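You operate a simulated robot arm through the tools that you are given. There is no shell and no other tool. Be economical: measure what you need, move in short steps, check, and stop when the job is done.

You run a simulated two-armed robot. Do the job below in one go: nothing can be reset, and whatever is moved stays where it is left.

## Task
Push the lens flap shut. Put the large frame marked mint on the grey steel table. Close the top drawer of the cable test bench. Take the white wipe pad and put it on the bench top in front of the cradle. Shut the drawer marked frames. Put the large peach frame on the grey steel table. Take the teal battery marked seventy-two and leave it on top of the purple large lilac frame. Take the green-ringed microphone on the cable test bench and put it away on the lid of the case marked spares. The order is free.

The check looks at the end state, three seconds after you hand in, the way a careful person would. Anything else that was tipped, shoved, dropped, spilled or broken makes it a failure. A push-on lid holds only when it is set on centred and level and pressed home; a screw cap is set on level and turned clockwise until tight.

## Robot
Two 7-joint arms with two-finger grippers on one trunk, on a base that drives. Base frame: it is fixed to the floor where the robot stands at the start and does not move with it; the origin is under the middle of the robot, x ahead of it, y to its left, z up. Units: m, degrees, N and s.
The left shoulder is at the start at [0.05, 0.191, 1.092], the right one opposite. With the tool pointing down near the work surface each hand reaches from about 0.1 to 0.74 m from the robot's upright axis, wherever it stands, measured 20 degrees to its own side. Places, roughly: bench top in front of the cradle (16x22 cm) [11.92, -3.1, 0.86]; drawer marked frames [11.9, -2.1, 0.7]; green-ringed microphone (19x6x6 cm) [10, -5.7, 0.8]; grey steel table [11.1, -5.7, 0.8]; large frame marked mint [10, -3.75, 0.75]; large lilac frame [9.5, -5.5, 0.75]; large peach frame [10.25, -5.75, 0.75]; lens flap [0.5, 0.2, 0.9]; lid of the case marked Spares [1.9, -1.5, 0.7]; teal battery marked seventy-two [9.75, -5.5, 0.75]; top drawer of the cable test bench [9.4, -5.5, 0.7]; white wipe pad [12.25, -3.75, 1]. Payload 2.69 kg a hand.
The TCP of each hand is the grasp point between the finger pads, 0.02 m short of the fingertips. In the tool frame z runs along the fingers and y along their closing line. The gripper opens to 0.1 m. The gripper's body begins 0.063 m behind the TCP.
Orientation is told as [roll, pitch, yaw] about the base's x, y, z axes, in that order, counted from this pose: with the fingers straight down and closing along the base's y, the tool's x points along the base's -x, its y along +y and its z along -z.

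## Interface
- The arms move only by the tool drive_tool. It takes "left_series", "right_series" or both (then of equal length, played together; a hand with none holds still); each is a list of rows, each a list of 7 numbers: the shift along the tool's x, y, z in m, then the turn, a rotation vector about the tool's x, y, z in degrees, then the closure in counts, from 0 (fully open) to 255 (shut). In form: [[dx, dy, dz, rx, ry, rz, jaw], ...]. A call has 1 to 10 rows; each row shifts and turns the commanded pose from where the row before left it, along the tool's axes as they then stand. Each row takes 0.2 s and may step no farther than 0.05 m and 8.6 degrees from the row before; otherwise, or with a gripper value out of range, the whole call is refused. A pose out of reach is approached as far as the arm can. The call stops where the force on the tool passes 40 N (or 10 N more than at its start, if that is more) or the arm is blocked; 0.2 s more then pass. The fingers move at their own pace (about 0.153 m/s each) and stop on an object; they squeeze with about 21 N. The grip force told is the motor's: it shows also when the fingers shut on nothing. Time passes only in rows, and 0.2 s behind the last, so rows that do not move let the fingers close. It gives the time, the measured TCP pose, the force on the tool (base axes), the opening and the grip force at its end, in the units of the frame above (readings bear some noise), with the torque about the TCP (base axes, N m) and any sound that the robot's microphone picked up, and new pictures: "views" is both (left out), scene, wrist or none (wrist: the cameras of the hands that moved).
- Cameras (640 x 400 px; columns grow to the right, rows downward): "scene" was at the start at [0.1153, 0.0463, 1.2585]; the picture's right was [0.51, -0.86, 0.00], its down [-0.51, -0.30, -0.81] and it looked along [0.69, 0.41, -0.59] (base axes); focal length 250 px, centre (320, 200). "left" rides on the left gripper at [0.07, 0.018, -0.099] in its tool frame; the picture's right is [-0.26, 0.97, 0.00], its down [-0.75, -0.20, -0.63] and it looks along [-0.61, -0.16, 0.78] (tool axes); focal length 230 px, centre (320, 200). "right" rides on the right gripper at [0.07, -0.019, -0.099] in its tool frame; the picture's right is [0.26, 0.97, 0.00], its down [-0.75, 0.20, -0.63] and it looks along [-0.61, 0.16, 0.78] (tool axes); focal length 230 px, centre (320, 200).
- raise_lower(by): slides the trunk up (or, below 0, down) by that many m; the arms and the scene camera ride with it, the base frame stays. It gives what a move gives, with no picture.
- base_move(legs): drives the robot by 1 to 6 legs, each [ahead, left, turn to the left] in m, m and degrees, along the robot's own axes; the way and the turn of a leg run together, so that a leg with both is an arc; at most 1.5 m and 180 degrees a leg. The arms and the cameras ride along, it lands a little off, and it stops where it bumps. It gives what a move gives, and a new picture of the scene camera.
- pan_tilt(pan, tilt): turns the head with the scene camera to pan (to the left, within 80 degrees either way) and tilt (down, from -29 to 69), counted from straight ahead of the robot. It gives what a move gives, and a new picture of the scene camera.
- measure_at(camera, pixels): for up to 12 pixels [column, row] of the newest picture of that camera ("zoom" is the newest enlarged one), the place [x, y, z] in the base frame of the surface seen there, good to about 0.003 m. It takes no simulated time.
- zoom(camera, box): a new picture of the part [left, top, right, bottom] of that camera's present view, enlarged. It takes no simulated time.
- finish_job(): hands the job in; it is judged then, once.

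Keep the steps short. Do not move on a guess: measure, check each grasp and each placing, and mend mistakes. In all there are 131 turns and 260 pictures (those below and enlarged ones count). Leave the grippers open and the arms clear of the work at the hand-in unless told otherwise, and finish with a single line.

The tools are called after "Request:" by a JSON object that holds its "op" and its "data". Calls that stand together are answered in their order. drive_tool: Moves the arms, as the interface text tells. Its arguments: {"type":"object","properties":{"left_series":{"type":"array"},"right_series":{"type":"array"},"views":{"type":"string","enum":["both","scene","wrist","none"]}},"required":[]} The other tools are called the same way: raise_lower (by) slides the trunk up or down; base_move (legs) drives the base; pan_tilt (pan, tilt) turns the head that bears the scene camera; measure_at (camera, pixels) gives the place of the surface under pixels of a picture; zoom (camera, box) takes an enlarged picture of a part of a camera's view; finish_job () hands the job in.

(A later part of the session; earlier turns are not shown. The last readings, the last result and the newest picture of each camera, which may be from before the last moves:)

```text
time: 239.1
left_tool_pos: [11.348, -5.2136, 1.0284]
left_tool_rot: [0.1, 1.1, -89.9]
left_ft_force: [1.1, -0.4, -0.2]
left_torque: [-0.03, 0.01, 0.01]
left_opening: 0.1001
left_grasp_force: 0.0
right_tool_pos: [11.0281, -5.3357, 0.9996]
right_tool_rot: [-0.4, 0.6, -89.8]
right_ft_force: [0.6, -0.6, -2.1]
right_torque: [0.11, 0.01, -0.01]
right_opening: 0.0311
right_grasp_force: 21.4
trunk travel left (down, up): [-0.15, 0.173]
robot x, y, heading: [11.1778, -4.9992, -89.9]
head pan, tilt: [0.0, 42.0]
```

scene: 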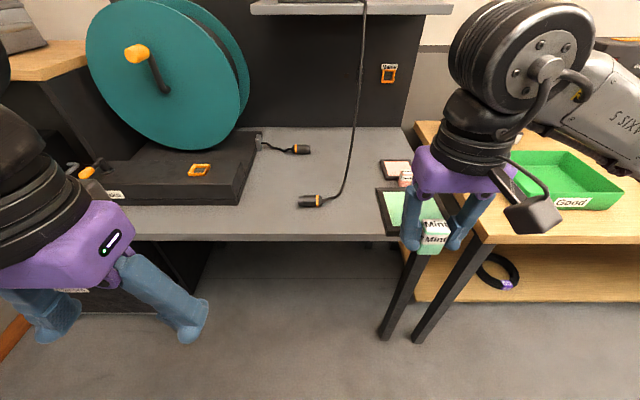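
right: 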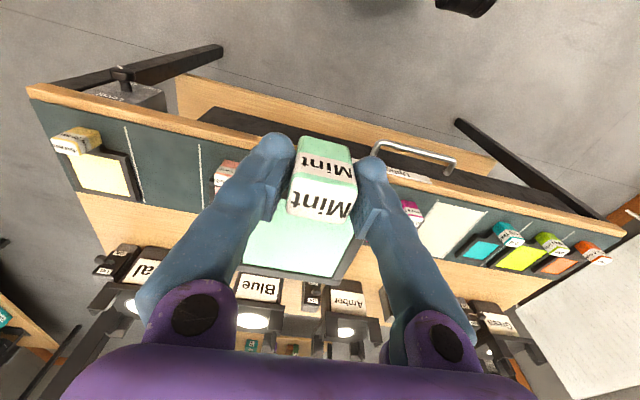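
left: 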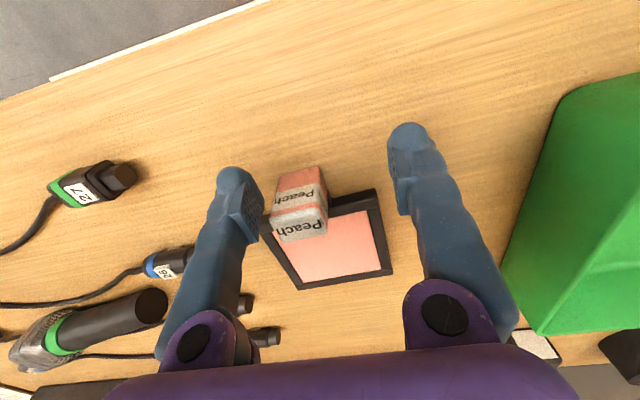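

Now I'll move over the free spot (11.012, −5.565) and lower to just above contact.

Request:
{"op": "drive_tool", "data": {"right_series": [[-0.046, -0.003, 0, 0, 0, 0, 255], [-0.046, -0.003, 0, 0, 0, 0, 255], [-0.046, -0.003, 0, 0, 0, 0, 255], [-0.046, -0.003, 0, 0, 0, 0, 255], [-0.045, -0.003, 0, 0, 0, 0, 255], [0, 0, 0.045, 0, 0, 0, 255], [0, 0, 0.045, 0, 0, 0, 255], [0, 0, 0.045, 0, 0, 0, 255], [0, 0, 0.04, 0, 0, 0, 255]], "views": "both"}}

```text
time: 241.1
left_tool_pos: [11.3471, -5.2156, 1.0296]
left_tool_rot: [0.1, 1.1, -89.9]
left_ft_force: [0.0, 0.0, 0.7]
left_torque: [-0.01, -0.01, -0.01]
left_opening: 0.0999
left_grasp_force: 0.1
right_tool_pos: [11.0134, -5.5637, 0.8224]
right_tool_rot: [-0.5, 0.6, -89.8]
right_ft_force: [0.0, 0.0, -1.6]
right_torque: [0.07, -0.02, 0.0]
right_opening: 0.031
right_grasp_force: 20.5
trunk travel left (down, up): [-0.15, 0.173]
robot x, y, heading: [11.1768, -4.996, -89.9]
head pan, tilt: [0.0, 42.0]
```

scene: 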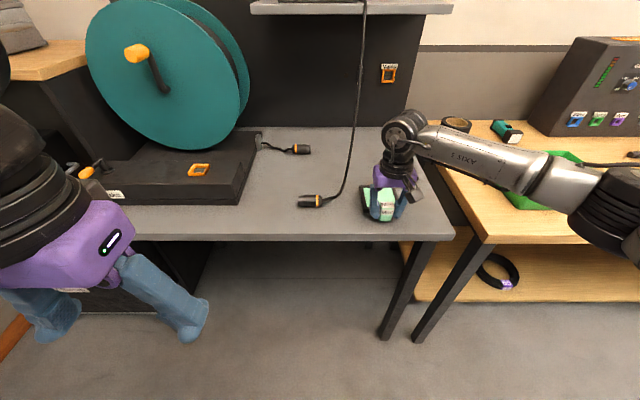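
right: 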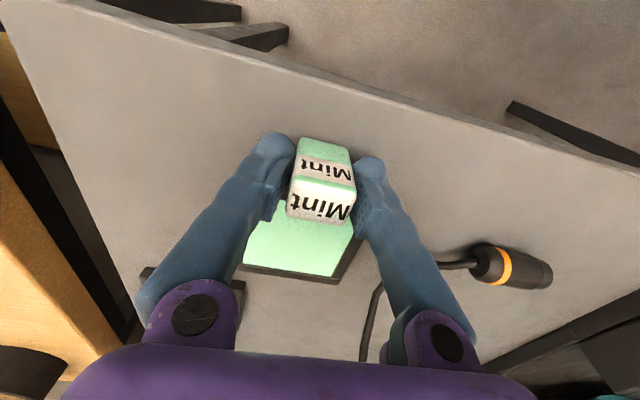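

The frame is clear of the cable and the peach frame. I'll lower to contact, release, and rise.

Request:
{"op": "drive_tool", "data": {"right_series": [[0, 0, 0.004, 0, 0, 0, 255], [0, 0, 0.0035, 0, 0, 0, 255], [0, 0, 0, 0, 0, 0, 255], [0, 0, 0, 0, 0, 0, 150], [0, 0, 0, 0, 0, 0, 120], [0, 0, -0.02, 0, 0, 0, 120], [0, 0, -0.045, 0, 0, 0, 120], [0, 0, -0.045, 0, 0, 0, 0], [0, 0, -0.045, 0, 0, 0, 0], [0, 0, -0.03, 0, 0, 0, 0]], "views": "none"}}

Request:
{"op": "drive_tool", "data": {"right_series": [[0.045, 0, -0.01, 0, 0, 0, 0], [0.045, -0.01, 0, 0, 0, 0, 0], [0.045, -0.01, 0, 0, 0, 0, 0], [0.045, -0.01, 0, 0, 0, 0, 0], [0.045, 0, 0, 0, 0, 0, 0], [0.03, 0, 0, 0, 0, 0, 0]], "views": "scene"}}

Request:
{"op": "zoom", "data": {"camera": "scene", "box": [280, 120, 460, 250]}}

```text
time: 243.3
left_tool_pos: [11.3475, -5.2148, 1.0296]
left_tool_rot: [0.1, 1.2, -90.0]
left_ft_force: [0.3, -0.5, 0.8]
left_torque: [-0.01, 0.02, -0.01]
left_opening: 0.1
left_grasp_force: 0.1
right_tool_pos: [11.0137, -5.5658, 1.0009]
right_tool_rot: [-0.5, 0.6, -89.8]
right_ft_force: [0.0, -1.0, -0.6]
right_torque: [0.01, 0.01, -0.01]
right_opening: 0.1
right_grasp_force: 0.0
trunk travel left (down, up): [-0.15, 0.173]
robot x, y, heading: [11.1741, -4.9968, -90.0]
head pan, tilt: [0.0, 42.0]
```

```text
time: 244.7
left_tool_pos: [11.3463, -5.2149, 1.0305]
left_tool_rot: [0.1, 1.0, -89.8]
left_ft_force: [0.3, -0.4, 0.2]
left_torque: [0.0, 0.0, 0.01]
left_opening: 0.0999
left_grasp_force: 0.0
right_tool_pos: [10.9822, -5.3093, 1.0137]
right_tool_rot: [-0.4, 0.6, -89.8]
right_ft_force: [-0.7, 0.1, 0.0]
right_torque: [0.0, 0.01, 0.0]
right_opening: 0.1
right_grasp_force: 0.1
trunk travel left (down, up): [-0.15, 0.173]
robot x, y, heading: [11.172, -4.9999, -89.9]
head pan, tilt: [0.0, 42.0]
```

scene: 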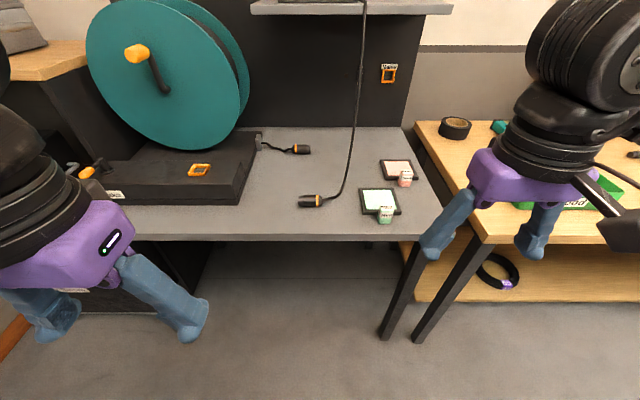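

```text
3.08 times, centred on (370, 185) of scene
```

zoom: 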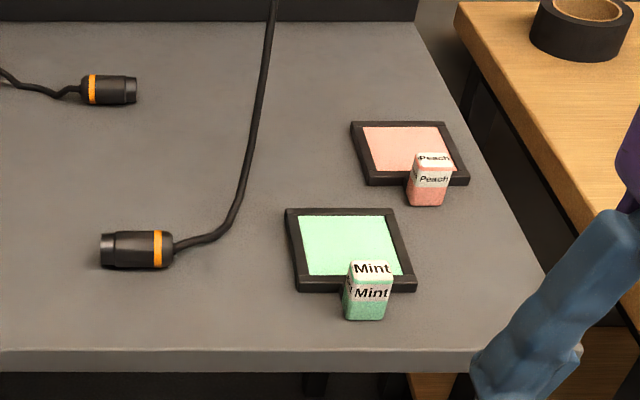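

Both frames lie flat. Next is the wipe pad area near (12.25,−3.75). I'll back off, turn left to face +x, and look.

Request:
{"op": "base_move", "data": {"legs": [[-0.3, 0, 0], [0, 0, 100]]}}

Request:
{"op": "pan_tilt", "data": {"pan": 35, "tilt": 25}}

```text
time: 251.0
left_tool_pos: [11.3572, -4.4899, 1.03]
left_tool_rot: [0.1, 1.1, 10.5]
left_ft_force: [1.2, 0.3, 0.1]
left_torque: [-0.02, -0.01, 0.02]
left_opening: 0.0999
left_grasp_force: 0.1
right_tool_pos: [11.516, -4.8305, 1.0134]
right_tool_rot: [-0.4, 0.6, 10.6]
right_ft_force: [0.6, 0.0, -0.2]
right_torque: [-0.01, 0.0, 0.0]
right_opening: 0.0998
right_grasp_force: 0.2
trunk travel left (down, up): [-0.15, 0.173]
robot x, y, heading: [11.1758, -4.697, 10.8]
head pan, tilt: [0.0, 42.0]
```

scene: 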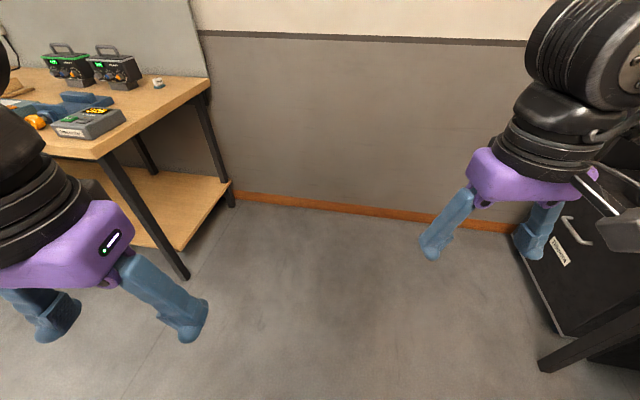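

```text
time: 252.0
left_tool_pos: [11.3579, -4.4887, 1.0288]
left_tool_rot: [0.1, 1.1, 10.3]
left_ft_force: [0.3, -1.2, 0.2]
left_torque: [0.01, 0.01, -0.05]
left_opening: 0.0999
left_grasp_force: 0.1
right_tool_pos: [11.5169, -4.8312, 1.0131]
right_tool_rot: [-0.4, 0.7, 10.6]
right_ft_force: [0.6, 0.5, 0.1]
right_torque: [-0.01, 0.01, 0.01]
right_opening: 0.1002
right_grasp_force: 0.0
trunk travel left (down, up): [-0.15, 0.173]
robot x, y, heading: [11.1722, -4.7002, 10.5]
head pan, tilt: [35.0, 25.0]
```

scene: 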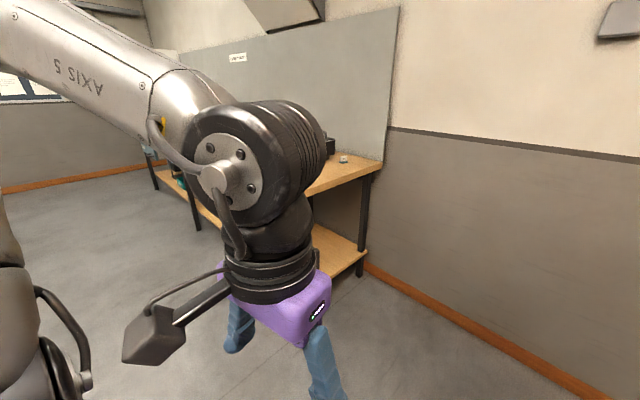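

I'll look straight ahead again and measure the bench edge.

Request:
{"op": "pan_tilt", "data": {"pan": 15, "tilt": 30}}

Request:
{"op": "measure_at", "data": {"camera": "scene", "pixels": [[235, 120], [335, 80], [300, 250], [290, 110], [260, 105], [320, 180]]}}

```text
time: 252.8
left_tool_pos: [11.3582, -4.4885, 1.0298]
left_tool_rot: [0.1, 1.2, 10.4]
left_ft_force: [0.5, -0.3, -0.3]
left_torque: [-0.01, -0.01, -0.02]
left_opening: 0.0998
left_grasp_force: 0.1
right_tool_pos: [11.5162, -4.8314, 1.0136]
right_tool_rot: [-0.4, 0.7, 10.6]
right_ft_force: [0.2, -0.2, -0.2]
right_torque: [-0.01, 0.02, -0.01]
right_opening: 0.0999
right_grasp_force: 0.0
trunk travel left (down, up): [-0.15, 0.173]
robot x, y, heading: [11.1748, -4.6968, 10.4]
head pan, tilt: [15.0, 30.0]
```

scene: 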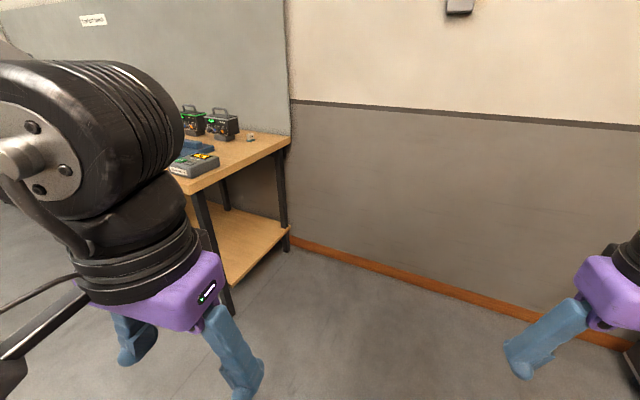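

```text
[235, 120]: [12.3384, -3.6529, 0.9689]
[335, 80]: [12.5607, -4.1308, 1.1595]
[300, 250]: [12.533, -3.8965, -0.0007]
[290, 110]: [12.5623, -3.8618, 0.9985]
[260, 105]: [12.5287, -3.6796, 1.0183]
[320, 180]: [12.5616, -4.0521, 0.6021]
```

I'll square up to heading 0 and strafe left 1.0 m to y≈−3.7.

Request:
{"op": "base_move", "data": {"legs": [[-0.05, 0, -10.5], [0, 1.05, 0]]}}

Request:
{"op": "pan_tilt", "data": {"pan": 5, "tilt": 30}}

```text
time: 263.0
left_tool_pos: [11.338, -3.4806, 1.0285]
left_tool_rot: [0.2, 1.1, 0.4]
left_ft_force: [0.6, -0.6, 0.4]
left_torque: [0.02, -0.02, 0.0]
left_opening: 0.1001
left_grasp_force: 0.1
right_tool_pos: [11.435, -3.8447, 1.0136]
right_tool_rot: [-0.5, 0.5, 0.6]
right_ft_force: [-0.7, -0.8, -0.1]
right_torque: [-0.01, -0.02, -0.02]
right_opening: 0.1
right_grasp_force: 0.1
trunk travel left (down, up): [-0.15, 0.173]
robot x, y, heading: [11.1212, -3.6557, 0.0]
head pan, tilt: [15.0, 30.0]
```

scene: 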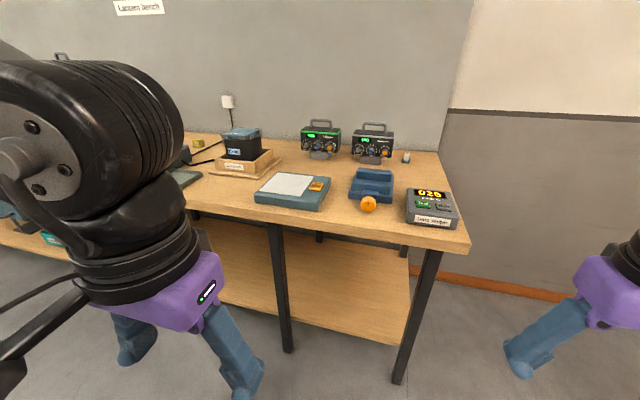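

```text
time: 263.8
left_tool_pos: [11.3389, -3.4814, 1.0293]
left_tool_rot: [0.2, 1.1, 0.4]
left_ft_force: [-0.4, 0.6, 1.0]
left_torque: [0.01, 0.02, 0.0]
left_opening: 0.1
left_grasp_force: 0.1
right_tool_pos: [11.4351, -3.8452, 1.014]
right_tool_rot: [-0.4, 0.5, 0.5]
right_ft_force: [0.6, 0.9, -0.1]
right_torque: [-0.02, 0.01, 0.02]
right_opening: 0.1002
right_grasp_force: 0.1
trunk travel left (down, up): [-0.15, 0.173]
robot x, y, heading: [11.1214, -3.6519, 0.5]
head pan, tilt: [5.0, 30.0]
```

scene: 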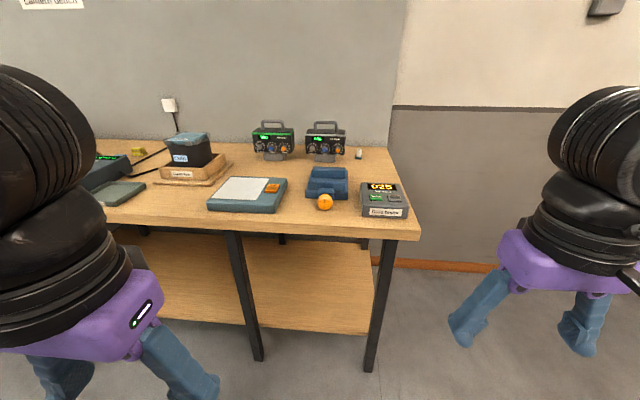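

Request:
{"op": "zoom", "data": {"camera": "scene", "box": [190, 110, 420, 240]}}

Request:
{"op": "zoom", "data": {"camera": "scene", "box": [60, 110, 230, 230]}}

Request:
{"op": "measure_at", "data": {"camera": "scene", "pixels": [[358, 154], [245, 190], [325, 183], [325, 202], [245, 222], [375, 232], [190, 175], [270, 140], [320, 140], [320, 215], [385, 200], [125, 195]]}}

```text
2.78 times, centred on (305, 175) of scene
```

zoom: 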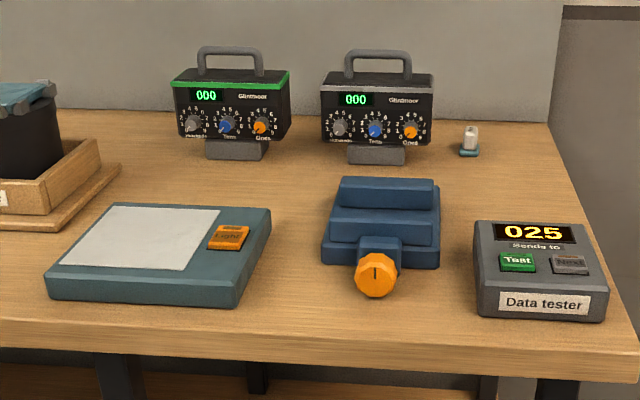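

```text
3.33 times, centred on (145, 170) of scene
```

zoom: 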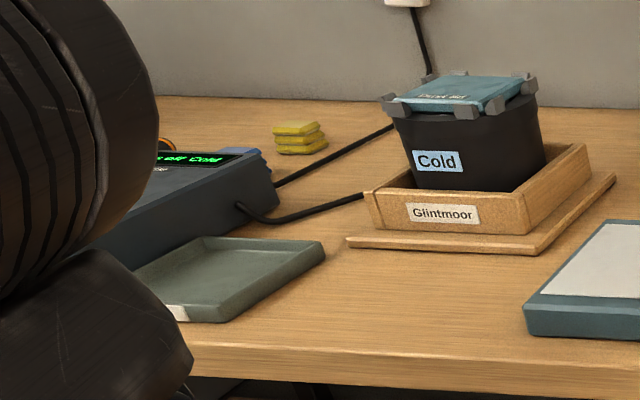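

```text
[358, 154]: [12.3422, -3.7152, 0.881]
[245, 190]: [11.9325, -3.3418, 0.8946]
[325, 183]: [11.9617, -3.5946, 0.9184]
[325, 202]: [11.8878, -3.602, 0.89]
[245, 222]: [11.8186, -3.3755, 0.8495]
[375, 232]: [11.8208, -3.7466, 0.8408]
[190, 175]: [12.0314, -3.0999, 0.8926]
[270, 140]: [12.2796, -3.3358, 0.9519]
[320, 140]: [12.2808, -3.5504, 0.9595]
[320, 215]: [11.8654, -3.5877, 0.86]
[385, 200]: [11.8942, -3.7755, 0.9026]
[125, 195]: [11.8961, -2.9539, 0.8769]
```

Request:
{"op": "zoom", "data": {"camera": "scene", "box": [340, 142, 376, 166]}}

Request:
{"op": "measure_at", "data": {"camera": "zoom", "pixels": [[280, 180], [340, 150], [380, 220], [300, 230], [300, 300], [260, 340], [380, 340], [320, 350]]}}

```text
16.00 times, centred on (358, 154) of scene
```

zoom: 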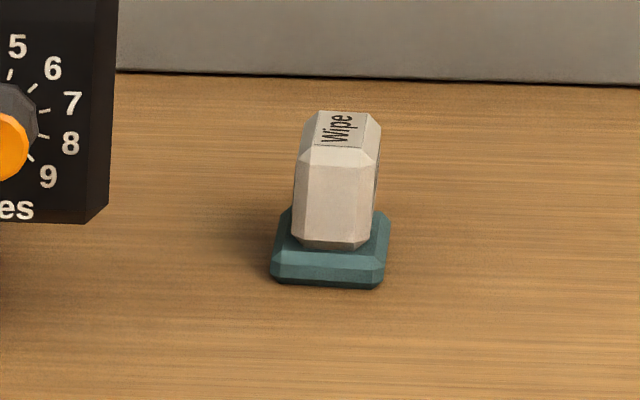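

```text
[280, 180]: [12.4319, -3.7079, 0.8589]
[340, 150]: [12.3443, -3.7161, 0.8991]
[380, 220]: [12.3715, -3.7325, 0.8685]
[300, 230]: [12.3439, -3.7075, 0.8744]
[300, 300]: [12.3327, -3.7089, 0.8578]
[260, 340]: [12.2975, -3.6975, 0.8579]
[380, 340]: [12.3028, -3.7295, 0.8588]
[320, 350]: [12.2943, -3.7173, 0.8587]
```

The white "Wipe" block on a teal foot is at about (12.355, −3.716), too deep to reach from the front. I'll approach from the bench's south end, facing +y. First I'll measure that end.

Request:
{"op": "measure_at", "data": {"camera": "scene", "pixels": [[418, 234], [388, 152], [370, 365], [385, 255], [360, 320]]}}

Request:
{"op": "base_move", "data": {"legs": [[0, -0.9, 0], [0.7, 0, 0], [0, 0, 90]]}}

Request:
{"op": "pan_tilt", "data": {"pan": 0, "tilt": 30}}

```text
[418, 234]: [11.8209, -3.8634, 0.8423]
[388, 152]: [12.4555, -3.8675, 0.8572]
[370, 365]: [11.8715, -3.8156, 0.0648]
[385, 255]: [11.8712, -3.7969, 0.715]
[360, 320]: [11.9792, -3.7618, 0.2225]
```

```text
time: 279.4
left_tool_pos: [11.6577, -4.3399, 1.0295]
left_tool_rot: [0.1, 1.1, 91.0]
left_ft_force: [0.3, 0.0, -0.2]
left_torque: [0.03, -0.01, 0.0]
left_opening: 0.1002
left_grasp_force: 0.1
right_tool_pos: [12.0214, -4.2394, 1.0125]
right_tool_rot: [-0.5, 0.6, 91.0]
right_ft_force: [-0.1, 0.4, 1.0]
right_torque: [0.0, 0.0, 0.0]
right_opening: 0.1001
right_grasp_force: 0.1
trunk travel left (down, up): [-0.15, 0.173]
robot x, y, heading: [11.8336, -4.5545, 91.1]
head pan, tilt: [5.0, 30.0]
```

scene: 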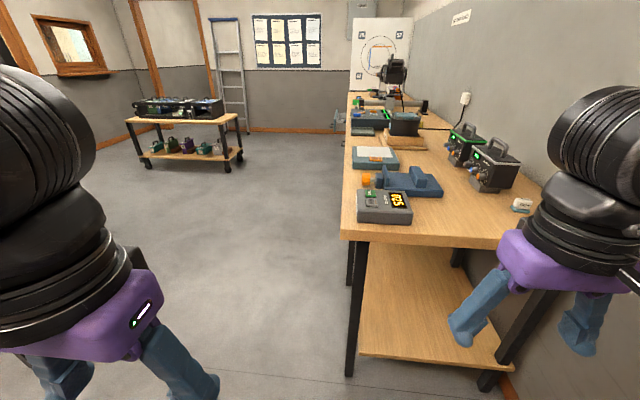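

```text
time: 280.0
left_tool_pos: [11.6581, -4.3397, 1.0291]
left_tool_rot: [0.0, 1.0, 90.9]
left_ft_force: [-0.9, -0.9, -0.4]
left_torque: [0.0, 0.01, -0.03]
left_opening: 0.0999
left_grasp_force: 0.0
right_tool_pos: [12.0206, -4.2394, 1.0131]
right_tool_rot: [-0.4, 0.6, 91.1]
right_ft_force: [0.9, 0.2, 0.0]
right_torque: [0.02, 0.03, 0.0]
right_opening: 0.1001
right_grasp_force: 0.0
trunk travel left (down, up): [-0.15, 0.173]
robot x, y, heading: [11.8329, -4.5523, 91.1]
head pan, tilt: [0.0, 30.0]
```

scene: 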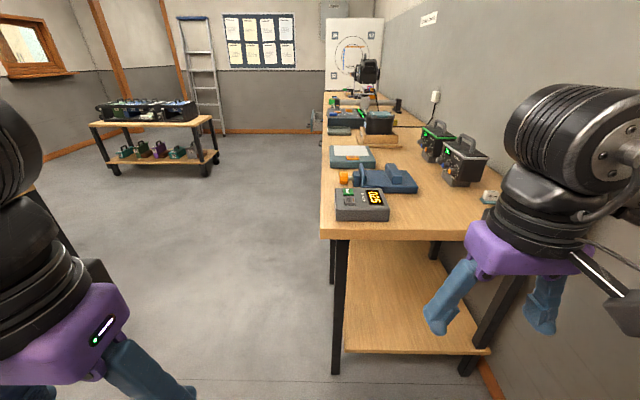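

Request:
{"op": "zoom", "data": {"camera": "scene", "box": [430, 160, 510, 220]}}

Request:
{"op": "base_move", "data": {"legs": [[0.25, -0.1, -1]]}}

```text
6.67 times, centred on (470, 190) of scene
```

zoom: 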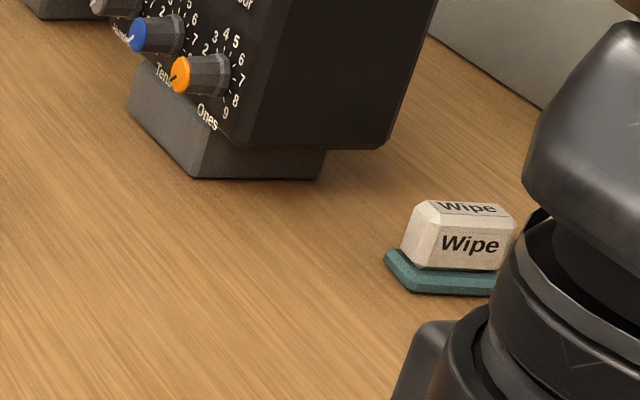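

```text
time: 281.9
left_tool_pos: [11.759, -4.0876, 1.0286]
left_tool_rot: [0.1, 1.2, 90.0]
left_ft_force: [0.8, 0.3, -0.1]
left_torque: [-0.05, -0.01, -0.01]
left_opening: 0.0995
left_grasp_force: 0.0
right_tool_pos: [12.1245, -3.9924, 1.0127]
right_tool_rot: [-0.4, 0.6, 90.2]
right_ft_force: [0.2, -1.1, 0.4]
right_torque: [-0.03, 0.0, 0.01]
right_opening: 0.1001
right_grasp_force: 0.0
trunk travel left (down, up): [-0.15, 0.173]
robot x, y, heading: [11.934, -4.3022, 89.9]
head pan, tilt: [0.0, 30.0]
```

scene: 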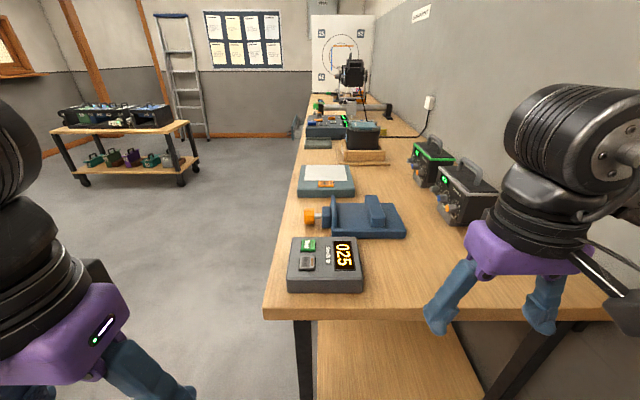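

The wipe block is long along x (~0.05) and narrow along y, so closing along x suits it. I'll move the right hand above it.

Request:
{"op": "drive_tool", "data": {"right_series": [[-0.03, -0.033, 0, 0, 0, 0, 0], [-0.03, -0.033, 0, 0, 0, 0, 0], [-0.03, -0.033, 0, 0, 0, 0, 0], [-0.03, -0.033, 0, 0, 0, 0, 0], [-0.03, -0.033, 0, 0, 0, 0, 0], [-0.03, -0.033, 0, 0, 0, 0, 0], [-0.03, -0.032, 0, 0, 0, 0, 0]], "views": "both"}}

```text
time: 283.5
left_tool_pos: [11.7603, -4.0879, 1.0298]
left_tool_rot: [0.1, 1.0, 90.1]
left_ft_force: [0.0, -0.4, -0.9]
left_torque: [0.02, -0.01, 0.0]
left_opening: 0.0998
left_grasp_force: 0.0
right_tool_pos: [12.3549, -3.7811, 1.011]
right_tool_rot: [-0.4, 0.7, 90.2]
right_ft_force: [-0.6, 0.9, 0.5]
right_torque: [0.01, 0.03, 0.0]
right_opening: 0.1001
right_grasp_force: 0.1
trunk travel left (down, up): [-0.15, 0.173]
robot x, y, heading: [11.9328, -4.3057, 90.3]
head pan, tilt: [0.0, 30.0]
```

scene: 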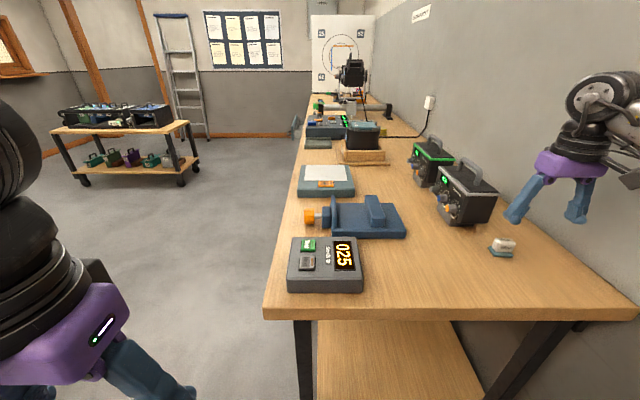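
right: 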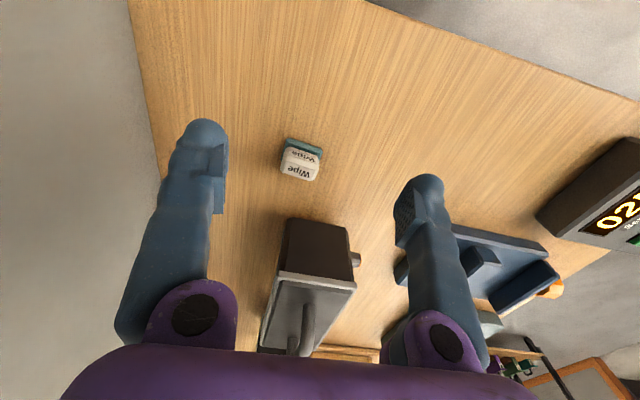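

Request:
{"op": "zoom", "data": {"camera": "right", "box": [270, 125, 334, 190]}}

Request:
{"op": "measure_at", "data": {"camera": "zoom", "pixels": [[240, 220], [370, 260], [250, 260], [350, 310], [260, 300], [300, 265], [240, 120], [400, 180], [320, 150]]}}

```text
6.15 times, centred on (302, 158) of right
```

zoom: 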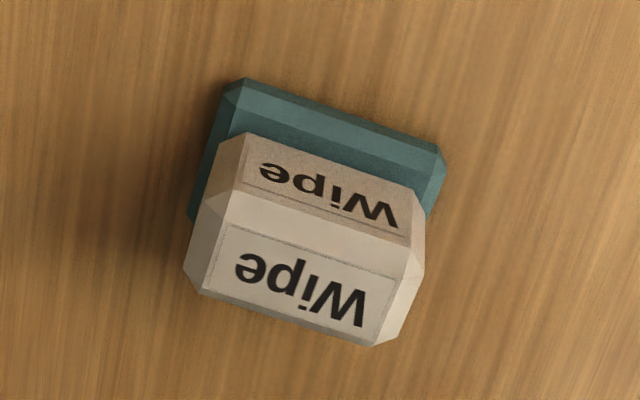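

```text
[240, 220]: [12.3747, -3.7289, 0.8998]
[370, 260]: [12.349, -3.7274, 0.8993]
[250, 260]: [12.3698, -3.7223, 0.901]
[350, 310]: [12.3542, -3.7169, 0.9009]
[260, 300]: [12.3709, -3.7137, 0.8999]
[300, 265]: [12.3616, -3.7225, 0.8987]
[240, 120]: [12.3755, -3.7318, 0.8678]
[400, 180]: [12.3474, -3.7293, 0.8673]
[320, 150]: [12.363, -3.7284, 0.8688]
```

The handle centre is (12.362, −3.721), top z 0.901, foot top 0.868. I'll move over it and down to z 0.893.

Request:
{"op": "drive_tool", "data": {"right_series": [[-0.03, -0.0035, 0, 0, 0, 0, 80], [-0.03, -0.0035, 0, 0, 0, 0, 80], [0, 0, 0.04, 0, 0, 0, 80], [0, 0, 0.04, 0, 0, 0, 80], [0, 0, 0.025, 0, 0, 0, 80]], "views": "wrist"}}

```text
time: 284.7
left_tool_pos: [11.7599, -4.0881, 1.03]
left_tool_rot: [0.1, 1.1, 90.1]
left_ft_force: [-0.1, -0.6, 0.2]
left_torque: [0.0, 0.01, 0.02]
left_opening: 0.1001
left_grasp_force: 0.1
right_tool_pos: [12.362, -3.7237, 0.9055]
right_tool_rot: [-0.4, 0.6, 90.1]
right_ft_force: [1.1, -0.5, 0.0]
right_torque: [0.0, 0.0, 0.04]
right_opening: 0.0683
right_grasp_force: 0.0
trunk travel left (down, up): [-0.15, 0.173]
robot x, y, heading: [11.9315, -4.3092, 90.1]
head pan, tilt: [0.0, 30.0]
```

right: 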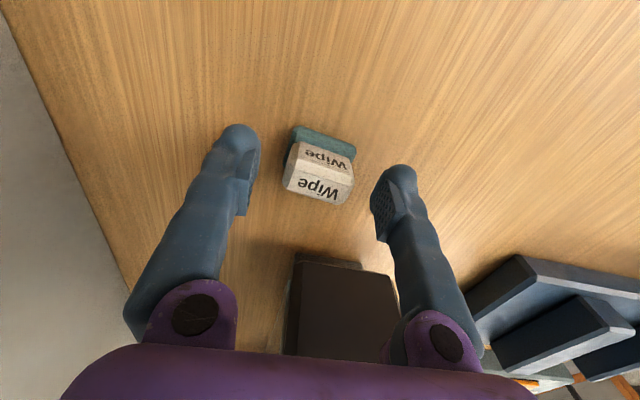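

It's aligned between the fingers. I'll lower 12 mm, close, and lift a little.

Request:
{"op": "drive_tool", "data": {"right_series": [[0, 0, 0.012, 0, 0, 0, 80], [0, 0, 0, 0, 0, 0, 255], [0, 0, 0, 0, 0, 0, 255], [0, 0, 0, 0, 0, 0, 255], [0, 0, -0.03, 0, 0, 0, 255], [0, 0, -0.04, 0, 0, 0, 255], [0, 0, -0.04, 0, 0, 0, 255]], "views": "wrist"}}

```text
time: 286.3
left_tool_pos: [11.7589, -4.0888, 1.0295]
left_tool_rot: [0.1, 1.0, 90.2]
left_ft_force: [0.0, 0.5, 0.4]
left_torque: [0.01, 0.01, -0.01]
left_opening: 0.1001
left_grasp_force: 0.1
right_tool_pos: [12.3606, -3.723, 1.0055]
right_tool_rot: [-0.3, 0.6, 90.2]
right_ft_force: [-0.6, 0.7, -0.4]
right_torque: [0.02, -0.04, 0.02]
right_opening: 0.0395
right_grasp_force: 21.3
trunk travel left (down, up): [-0.15, 0.173]
robot x, y, heading: [11.9338, -4.303, 90.0]
head pan, tilt: [0.0, 30.0]
```

right: 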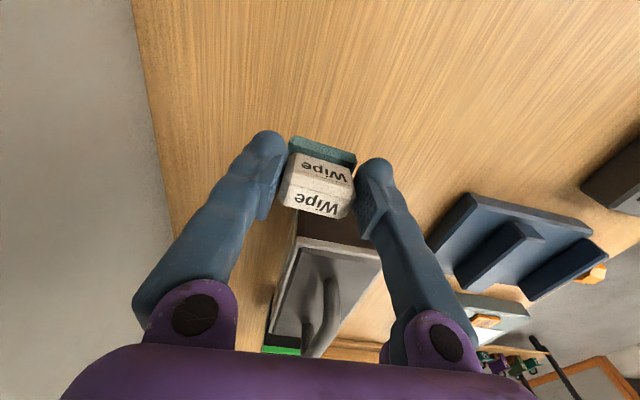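

The pad is held. I'll pull the hand back, then drive round to the bench front by the cradle.

Request:
{"op": "drive_tool", "data": {"right_series": [[0.03, 0.03, 0, 0, 0, 0, 255], [0.03, 0.03, 0, 0, 0, 0, 255], [0.03, 0.03, 0, 0, 0, 0, 255], [0.03, 0.03, 0, 0, 0, 0, 255], [0.03, 0.03, 0, 0, 0, 0, 255], [0.03, 0.03, 0, 0, 0, 0, 255], [0.03, 0.03, 0, 0, 0, 0, 255], [0.03, 0.02, 0, 0, 0, 0, 255]], "views": "none"}}

Request:
{"op": "base_move", "data": {"legs": [[-0.25, 0, 0], [0, 0.75, 0], [0.8, 0, 0], [0.8, 0, 0], [0, 0, -90]]}}

Request:
{"op": "pan_tilt", "data": {"pan": 0, "tilt": 35}}

```text
time: 288.1
left_tool_pos: [11.7589, -4.0876, 1.0299]
left_tool_rot: [0.0, 1.2, 90.1]
left_ft_force: [0.8, 0.7, -0.5]
left_torque: [-0.01, 0.02, -0.01]
left_opening: 0.1001
left_grasp_force: 0.0
right_tool_pos: [12.1303, -3.9622, 1.0065]
right_tool_rot: [-0.6, 0.6, 90.1]
right_ft_force: [0.4, 0.0, 0.1]
right_torque: [-0.01, -0.01, -0.01]
right_opening: 0.039
right_grasp_force: 20.7
trunk travel left (down, up): [-0.15, 0.173]
robot x, y, heading: [11.9325, -4.306, 90.2]
head pan, tilt: [0.0, 30.0]
```

```text
time: 308.1
left_tool_pos: [11.3949, -2.7779, 1.0295]
left_tool_rot: [0.1, 1.1, 0.6]
left_ft_force: [0.4, 0.6, -1.4]
left_torque: [0.0, 0.0, 0.0]
left_opening: 0.1001
left_grasp_force: 0.1
right_tool_pos: [11.5232, -3.1489, 1.0061]
right_tool_rot: [-0.3, 0.6, 0.8]
right_ft_force: [-0.8, -0.5, 0.1]
right_torque: [0.02, -0.02, 0.01]
right_opening: 0.0386
right_grasp_force: 20.9
trunk travel left (down, up): [-0.15, 0.173]
robot x, y, heading: [11.1778, -2.955, 0.6]
head pan, tilt: [0.0, 30.0]
```

scene: 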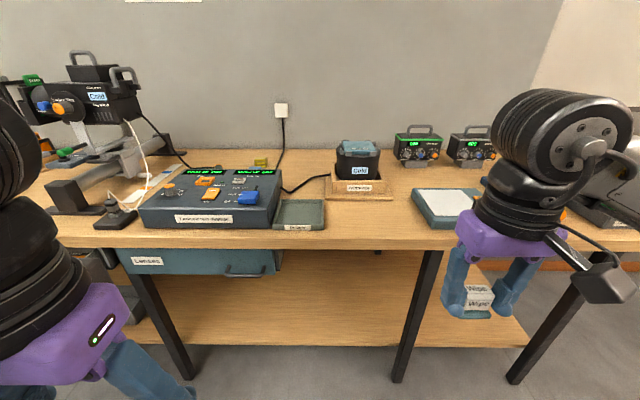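

```text
time: 308.8
left_tool_pos: [11.3956, -2.7776, 1.0292]
left_tool_rot: [0.1, 1.1, 0.5]
left_ft_force: [1.0, -0.1, 0.1]
left_torque: [0.01, 0.0, -0.01]
left_opening: 0.0998
left_grasp_force: 0.1
right_tool_pos: [11.5244, -3.1477, 1.0068]
right_tool_rot: [-0.5, 0.5, 0.7]
right_ft_force: [-0.3, -0.7, -0.5]
right_torque: [0.01, 0.0, 0.02]
right_opening: 0.0387
right_grasp_force: 20.8
trunk travel left (down, up): [-0.15, 0.173]
robot x, y, heading: [11.18, -2.9562, 0.4]
head pan, tilt: [0.0, 35.0]
```

scene: 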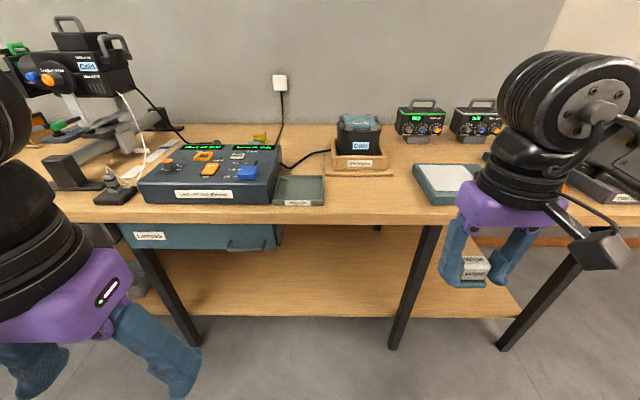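

I'll measure the free patch in front of the cradle, between the tray and the light pad.

Request:
{"op": "measure_at", "data": {"camera": "scene", "pixels": [[333, 173], [392, 173], [362, 160], [362, 195], [324, 200], [325, 178], [415, 170], [430, 203], [365, 216], [360, 190]]}}

```text
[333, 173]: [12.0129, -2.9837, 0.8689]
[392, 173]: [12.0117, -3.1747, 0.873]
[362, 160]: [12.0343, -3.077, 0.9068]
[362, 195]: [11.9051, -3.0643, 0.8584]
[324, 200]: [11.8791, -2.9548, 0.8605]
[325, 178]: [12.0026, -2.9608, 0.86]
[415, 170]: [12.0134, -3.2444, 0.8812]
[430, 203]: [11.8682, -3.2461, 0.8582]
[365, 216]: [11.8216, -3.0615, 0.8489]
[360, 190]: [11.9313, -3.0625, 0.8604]
```

The patch is x 11.83–12.0 around y −3.08. I'll drive ahead 0.2 m and move the pad over (11.92, −3.09).

Request:
{"op": "base_move", "data": {"legs": [[0.2, 0, -0.5]]}}

Request:
{"op": "drive_tool", "data": {"right_series": [[-0.04, 0.012, 0, 0, 0, 0, 255], [-0.04, 0.012, 0, 0, 0, 0, 255], [-0.04, 0.012, 0, 0, 0, 0, 255], [-0.04, 0.012, 0, 0, 0, 0, 255], [-0.036, 0.01, 0, 0, 0, 0, 255], [0, 0, 0.04, 0, 0, 0, 255], [0, 0, 0.04, 0, 0, 0, 255], [0, 0, 0.02, 0, 0, 0, 255]], "views": "both"}}

```text
time: 310.4
left_tool_pos: [11.5957, -2.778, 1.0287]
left_tool_rot: [0.1, 1.2, 0.1]
left_ft_force: [0.4, 0.3, 0.3]
left_torque: [0.04, 0.0, -0.03]
left_opening: 0.0997
left_grasp_force: 0.0
right_tool_pos: [11.7232, -3.1497, 1.0056]
right_tool_rot: [-0.4, 0.6, 0.3]
right_ft_force: [-0.1, 0.2, -0.7]
right_torque: [-0.05, 0.05, -0.01]
right_opening: 0.0386
right_grasp_force: 20.6
trunk travel left (down, up): [-0.15, 0.173]
robot x, y, heading: [11.378, -2.948, 0.5]
head pan, tilt: [0.0, 35.0]
```

scene: 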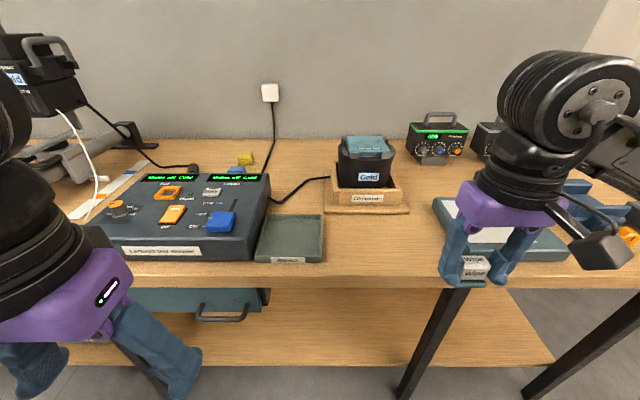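

```text
time: 312.2
left_tool_pos: [11.5951, -2.7788, 1.0282]
left_tool_rot: [0.1, 1.1, 0.1]
left_ft_force: [-0.3, -0.5, 0.3]
left_torque: [-0.03, 0.03, -0.03]
left_opening: 0.1001
left_grasp_force: 0.0
right_tool_pos: [11.9156, -3.0917, 0.9031]
right_tool_rot: [-0.4, 0.6, 0.3]
right_ft_force: [-0.8, -0.4, -0.5]
right_torque: [-0.01, 0.0, 0.04]
right_opening: 0.0386
right_grasp_force: 21.3
trunk travel left (down, up): [-0.15, 0.173]
robot x, y, heading: [11.3802, -2.9514, -0.1]
head pan, tilt: [0.0, 35.0]
```

scene: 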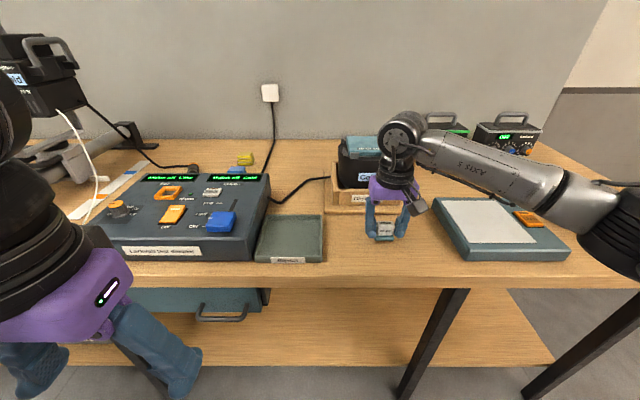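
right: 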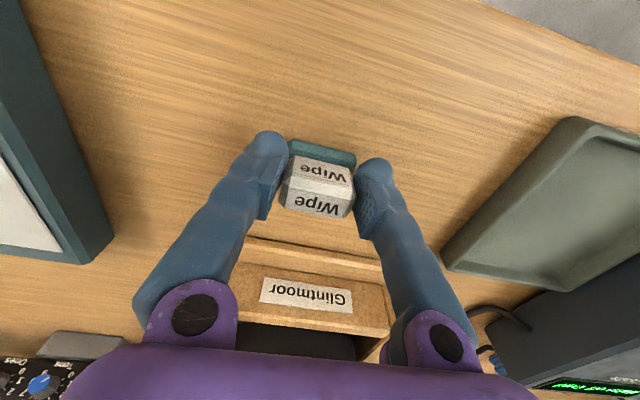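

I'll lower the last 9 mm in small steps, then release.

Request:
{"op": "drive_tool", "data": {"right_series": [[0, 0, 0.004, 0, 0, 0, 255], [0, 0, 0.003, 0, 0, 0, 255], [0, 0, 0.003, 0, 0, 0, 255], [0, 0, 0, 0, 0, 0, 255]], "views": "none"}}

```text
time: 313.2
left_tool_pos: [11.5956, -2.7779, 1.0302]
left_tool_rot: [0.2, 1.1, 0.1]
left_ft_force: [0.6, -0.5, 0.2]
left_torque: [0.01, -0.03, 0.0]
left_opening: 0.1
left_grasp_force: 0.1
right_tool_pos: [11.9158, -3.0924, 0.893]
right_tool_rot: [-0.3, 0.5, 0.3]
right_ft_force: [-0.4, 0.5, 0.0]
right_torque: [-0.03, 0.0, 0.02]
right_opening: 0.0387
right_grasp_force: 20.9
trunk travel left (down, up): [-0.15, 0.173]
robot x, y, heading: [11.3755, -2.9495, 0.4]
head pan, tilt: [0.0, 35.0]
```

Request:
{"op": "drive_tool", "data": {"right_series": [[0, 0, 0.002, 0, 0, 0, 255], [0, 0, 0.002, 0, 0, 0, 255], [0, 0, 0.002, 0, 0, 0, 255], [0, 0, 0, 0, 0, 0, 255]], "views": "wrist"}}

```text
time: 314.2
left_tool_pos: [11.5934, -2.7778, 1.0315]
left_tool_rot: [0.1, 1.0, 0.1]
left_ft_force: [0.0, 0.7, -0.3]
left_torque: [-0.03, 0.0, 0.02]
left_opening: 0.1003
left_grasp_force: 0.1
right_tool_pos: [11.9162, -3.0913, 0.8894]
right_tool_rot: [-0.4, 0.4, 0.2]
right_ft_force: [1.4, -1.4, 19.2]
right_torque: [0.01, -0.08, -0.03]
right_opening: 0.0388
right_grasp_force: 21.0
trunk travel left (down, up): [-0.15, 0.173]
robot x, y, heading: [11.3729, -2.9497, 0.1]
head pan, tilt: [0.0, 35.0]
```

right: 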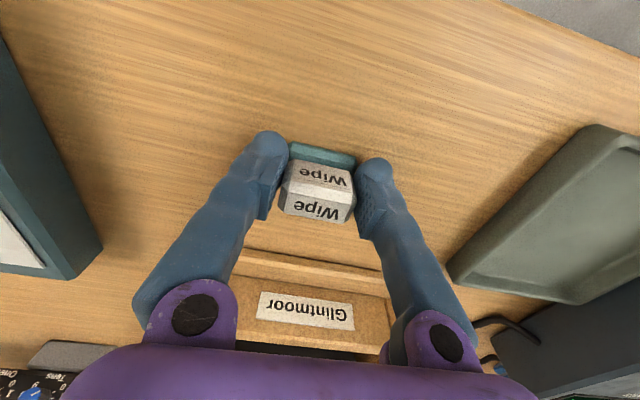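

It rests on the bench at 19 N. I'll release, rise, retract, and check.

Request:
{"op": "drive_tool", "data": {"right_series": [[0, 0, -0.002, 0, 0, 0, 120], [0, 0, 0, 0, 0, 0, 100], [0, 0, -0.02, 0, 0, 0, 100], [0, 0, -0.045, 0, 0, 0, 100], [0, 0, -0.045, 0, 0, 0, 0], [0.045, 0, -0.01, 0, 0, 0, 0], [0.045, -0.01, 0, 0, 0, 0, 0], [0.045, -0.02, 0, 0, 0, 0, 0], [0.045, -0.02, 0, 0, 0, 0, 0], [0.02, -0.02, 0, 0, 0, 0, 0]], "views": "scene"}}

Request:
{"op": "zoom", "data": {"camera": "scene", "box": [310, 150, 450, 270]}}

```text
time: 316.4
left_tool_pos: [11.5946, -2.7789, 1.029]
left_tool_rot: [0.1, 1.1, 0.1]
left_ft_force: [0.4, -0.8, 0.0]
left_torque: [0.03, -0.02, 0.0]
left_opening: 0.1001
left_grasp_force: 0.0
right_tool_pos: [11.7183, -3.162, 1.0127]
right_tool_rot: [-0.4, 0.5, 0.2]
right_ft_force: [-0.2, 0.0, 0.8]
right_torque: [0.02, 0.0, 0.02]
right_opening: 0.0998
right_grasp_force: 0.1
trunk travel left (down, up): [-0.15, 0.173]
robot x, y, heading: [11.3798, -2.9535, 0.2]
head pan, tilt: [0.0, 35.0]
```

scene: 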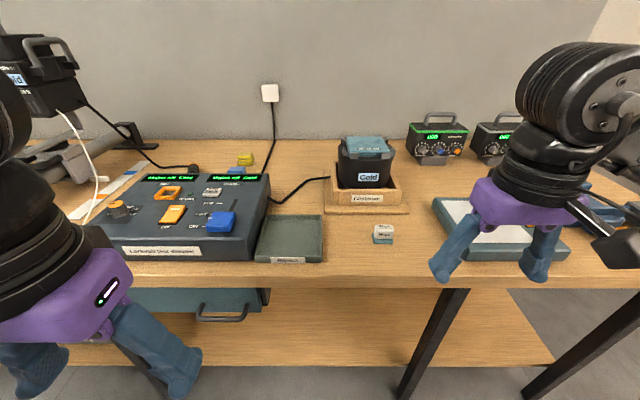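

```text
3.33 times, centred on (380, 210) of scene
```

zoom: 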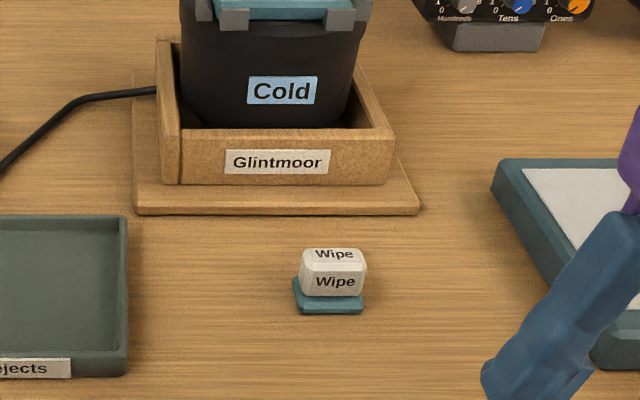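

The pad stands in front of the cradle. Now the frames drawer near y −2.1: I'll back up 0.35 m, strafe left 0.75 m, and look.

Request:
{"op": "base_move", "data": {"legs": [[-0.35, 0, 0], [0, 0.75, 0]]}}

Request:
{"op": "pan_tilt", "data": {"pan": 0, "tilt": 38}}

```text
time: 325.3
left_tool_pos: [11.2411, -2.0203, 1.0287]
left_tool_rot: [0.1, 1.1, 0.5]
left_ft_force: [0.9, 0.4, 1.2]
left_torque: [0.02, 0.0, -0.02]
left_opening: 0.1003
left_grasp_force: 0.1
right_tool_pos: [11.3652, -2.4044, 1.0123]
right_tool_rot: [-0.3, 0.6, 0.5]
right_ft_force: [0.3, -0.8, -0.2]
right_torque: [0.02, -0.02, 0.03]
right_opening: 0.0997
right_grasp_force: 0.2
trunk travel left (down, up): [-0.15, 0.173]
robot x, y, heading: [11.0231, -2.1921, 0.4]
head pan, tilt: [0.0, 35.0]
```

scene: 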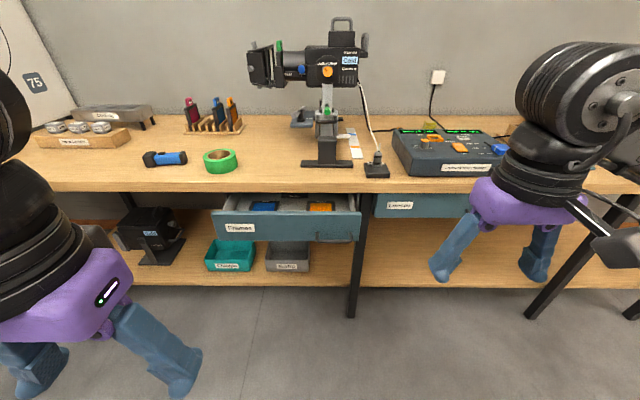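

```text
time: 326.0
left_tool_pos: [11.2412, -2.0203, 1.0291]
left_tool_rot: [0.1, 1.1, 0.6]
left_ft_force: [-0.8, -0.8, -0.3]
left_torque: [0.01, 0.0, -0.01]
left_opening: 0.1001
left_grasp_force: 0.0
right_tool_pos: [11.3648, -2.4031, 1.0116]
right_tool_rot: [-0.3, 0.5, 0.5]
right_ft_force: [-0.3, -0.1, 0.8]
right_torque: [-0.02, 0.03, 0.0]
right_opening: 0.1
right_grasp_force: 0.1
trunk travel left (down, up): [-0.15, 0.173]
robot x, y, heading: [11.0228, -2.1943, 0.5]
head pan, tilt: [0.0, 38.0]
```

scene: 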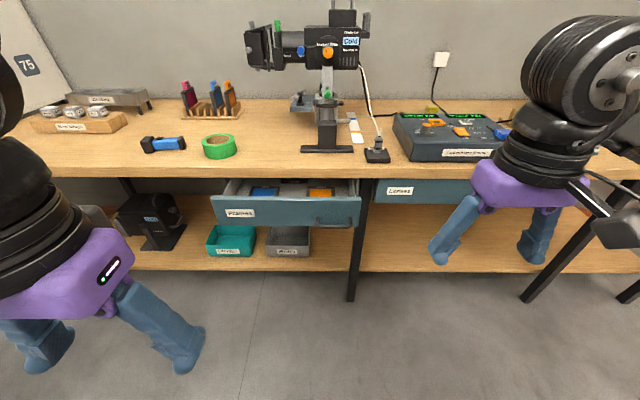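

Request:
{"op": "zoom", "data": {"camera": "scene", "box": [200, 160, 460, 250]}}

Request:
{"op": "measure_at", "data": {"camera": "scene", "pixels": [[215, 210], [358, 212], [285, 205], [335, 222], [285, 222], [420, 190], [285, 175], [265, 190], [320, 190], [370, 178], [285, 185]]}}

```text
2.46 times, centred on (330, 205) of scene
```

zoom: 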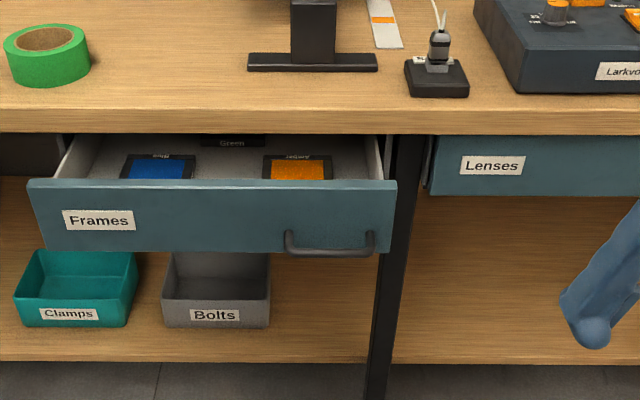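

```text
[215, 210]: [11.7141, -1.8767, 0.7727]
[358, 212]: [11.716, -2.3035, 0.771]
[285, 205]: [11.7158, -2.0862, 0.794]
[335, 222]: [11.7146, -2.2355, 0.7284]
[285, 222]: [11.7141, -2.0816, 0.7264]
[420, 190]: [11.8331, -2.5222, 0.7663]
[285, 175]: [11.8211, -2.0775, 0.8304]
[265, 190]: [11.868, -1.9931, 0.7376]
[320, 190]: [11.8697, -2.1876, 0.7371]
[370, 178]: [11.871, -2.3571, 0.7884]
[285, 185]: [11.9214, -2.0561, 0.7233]
```

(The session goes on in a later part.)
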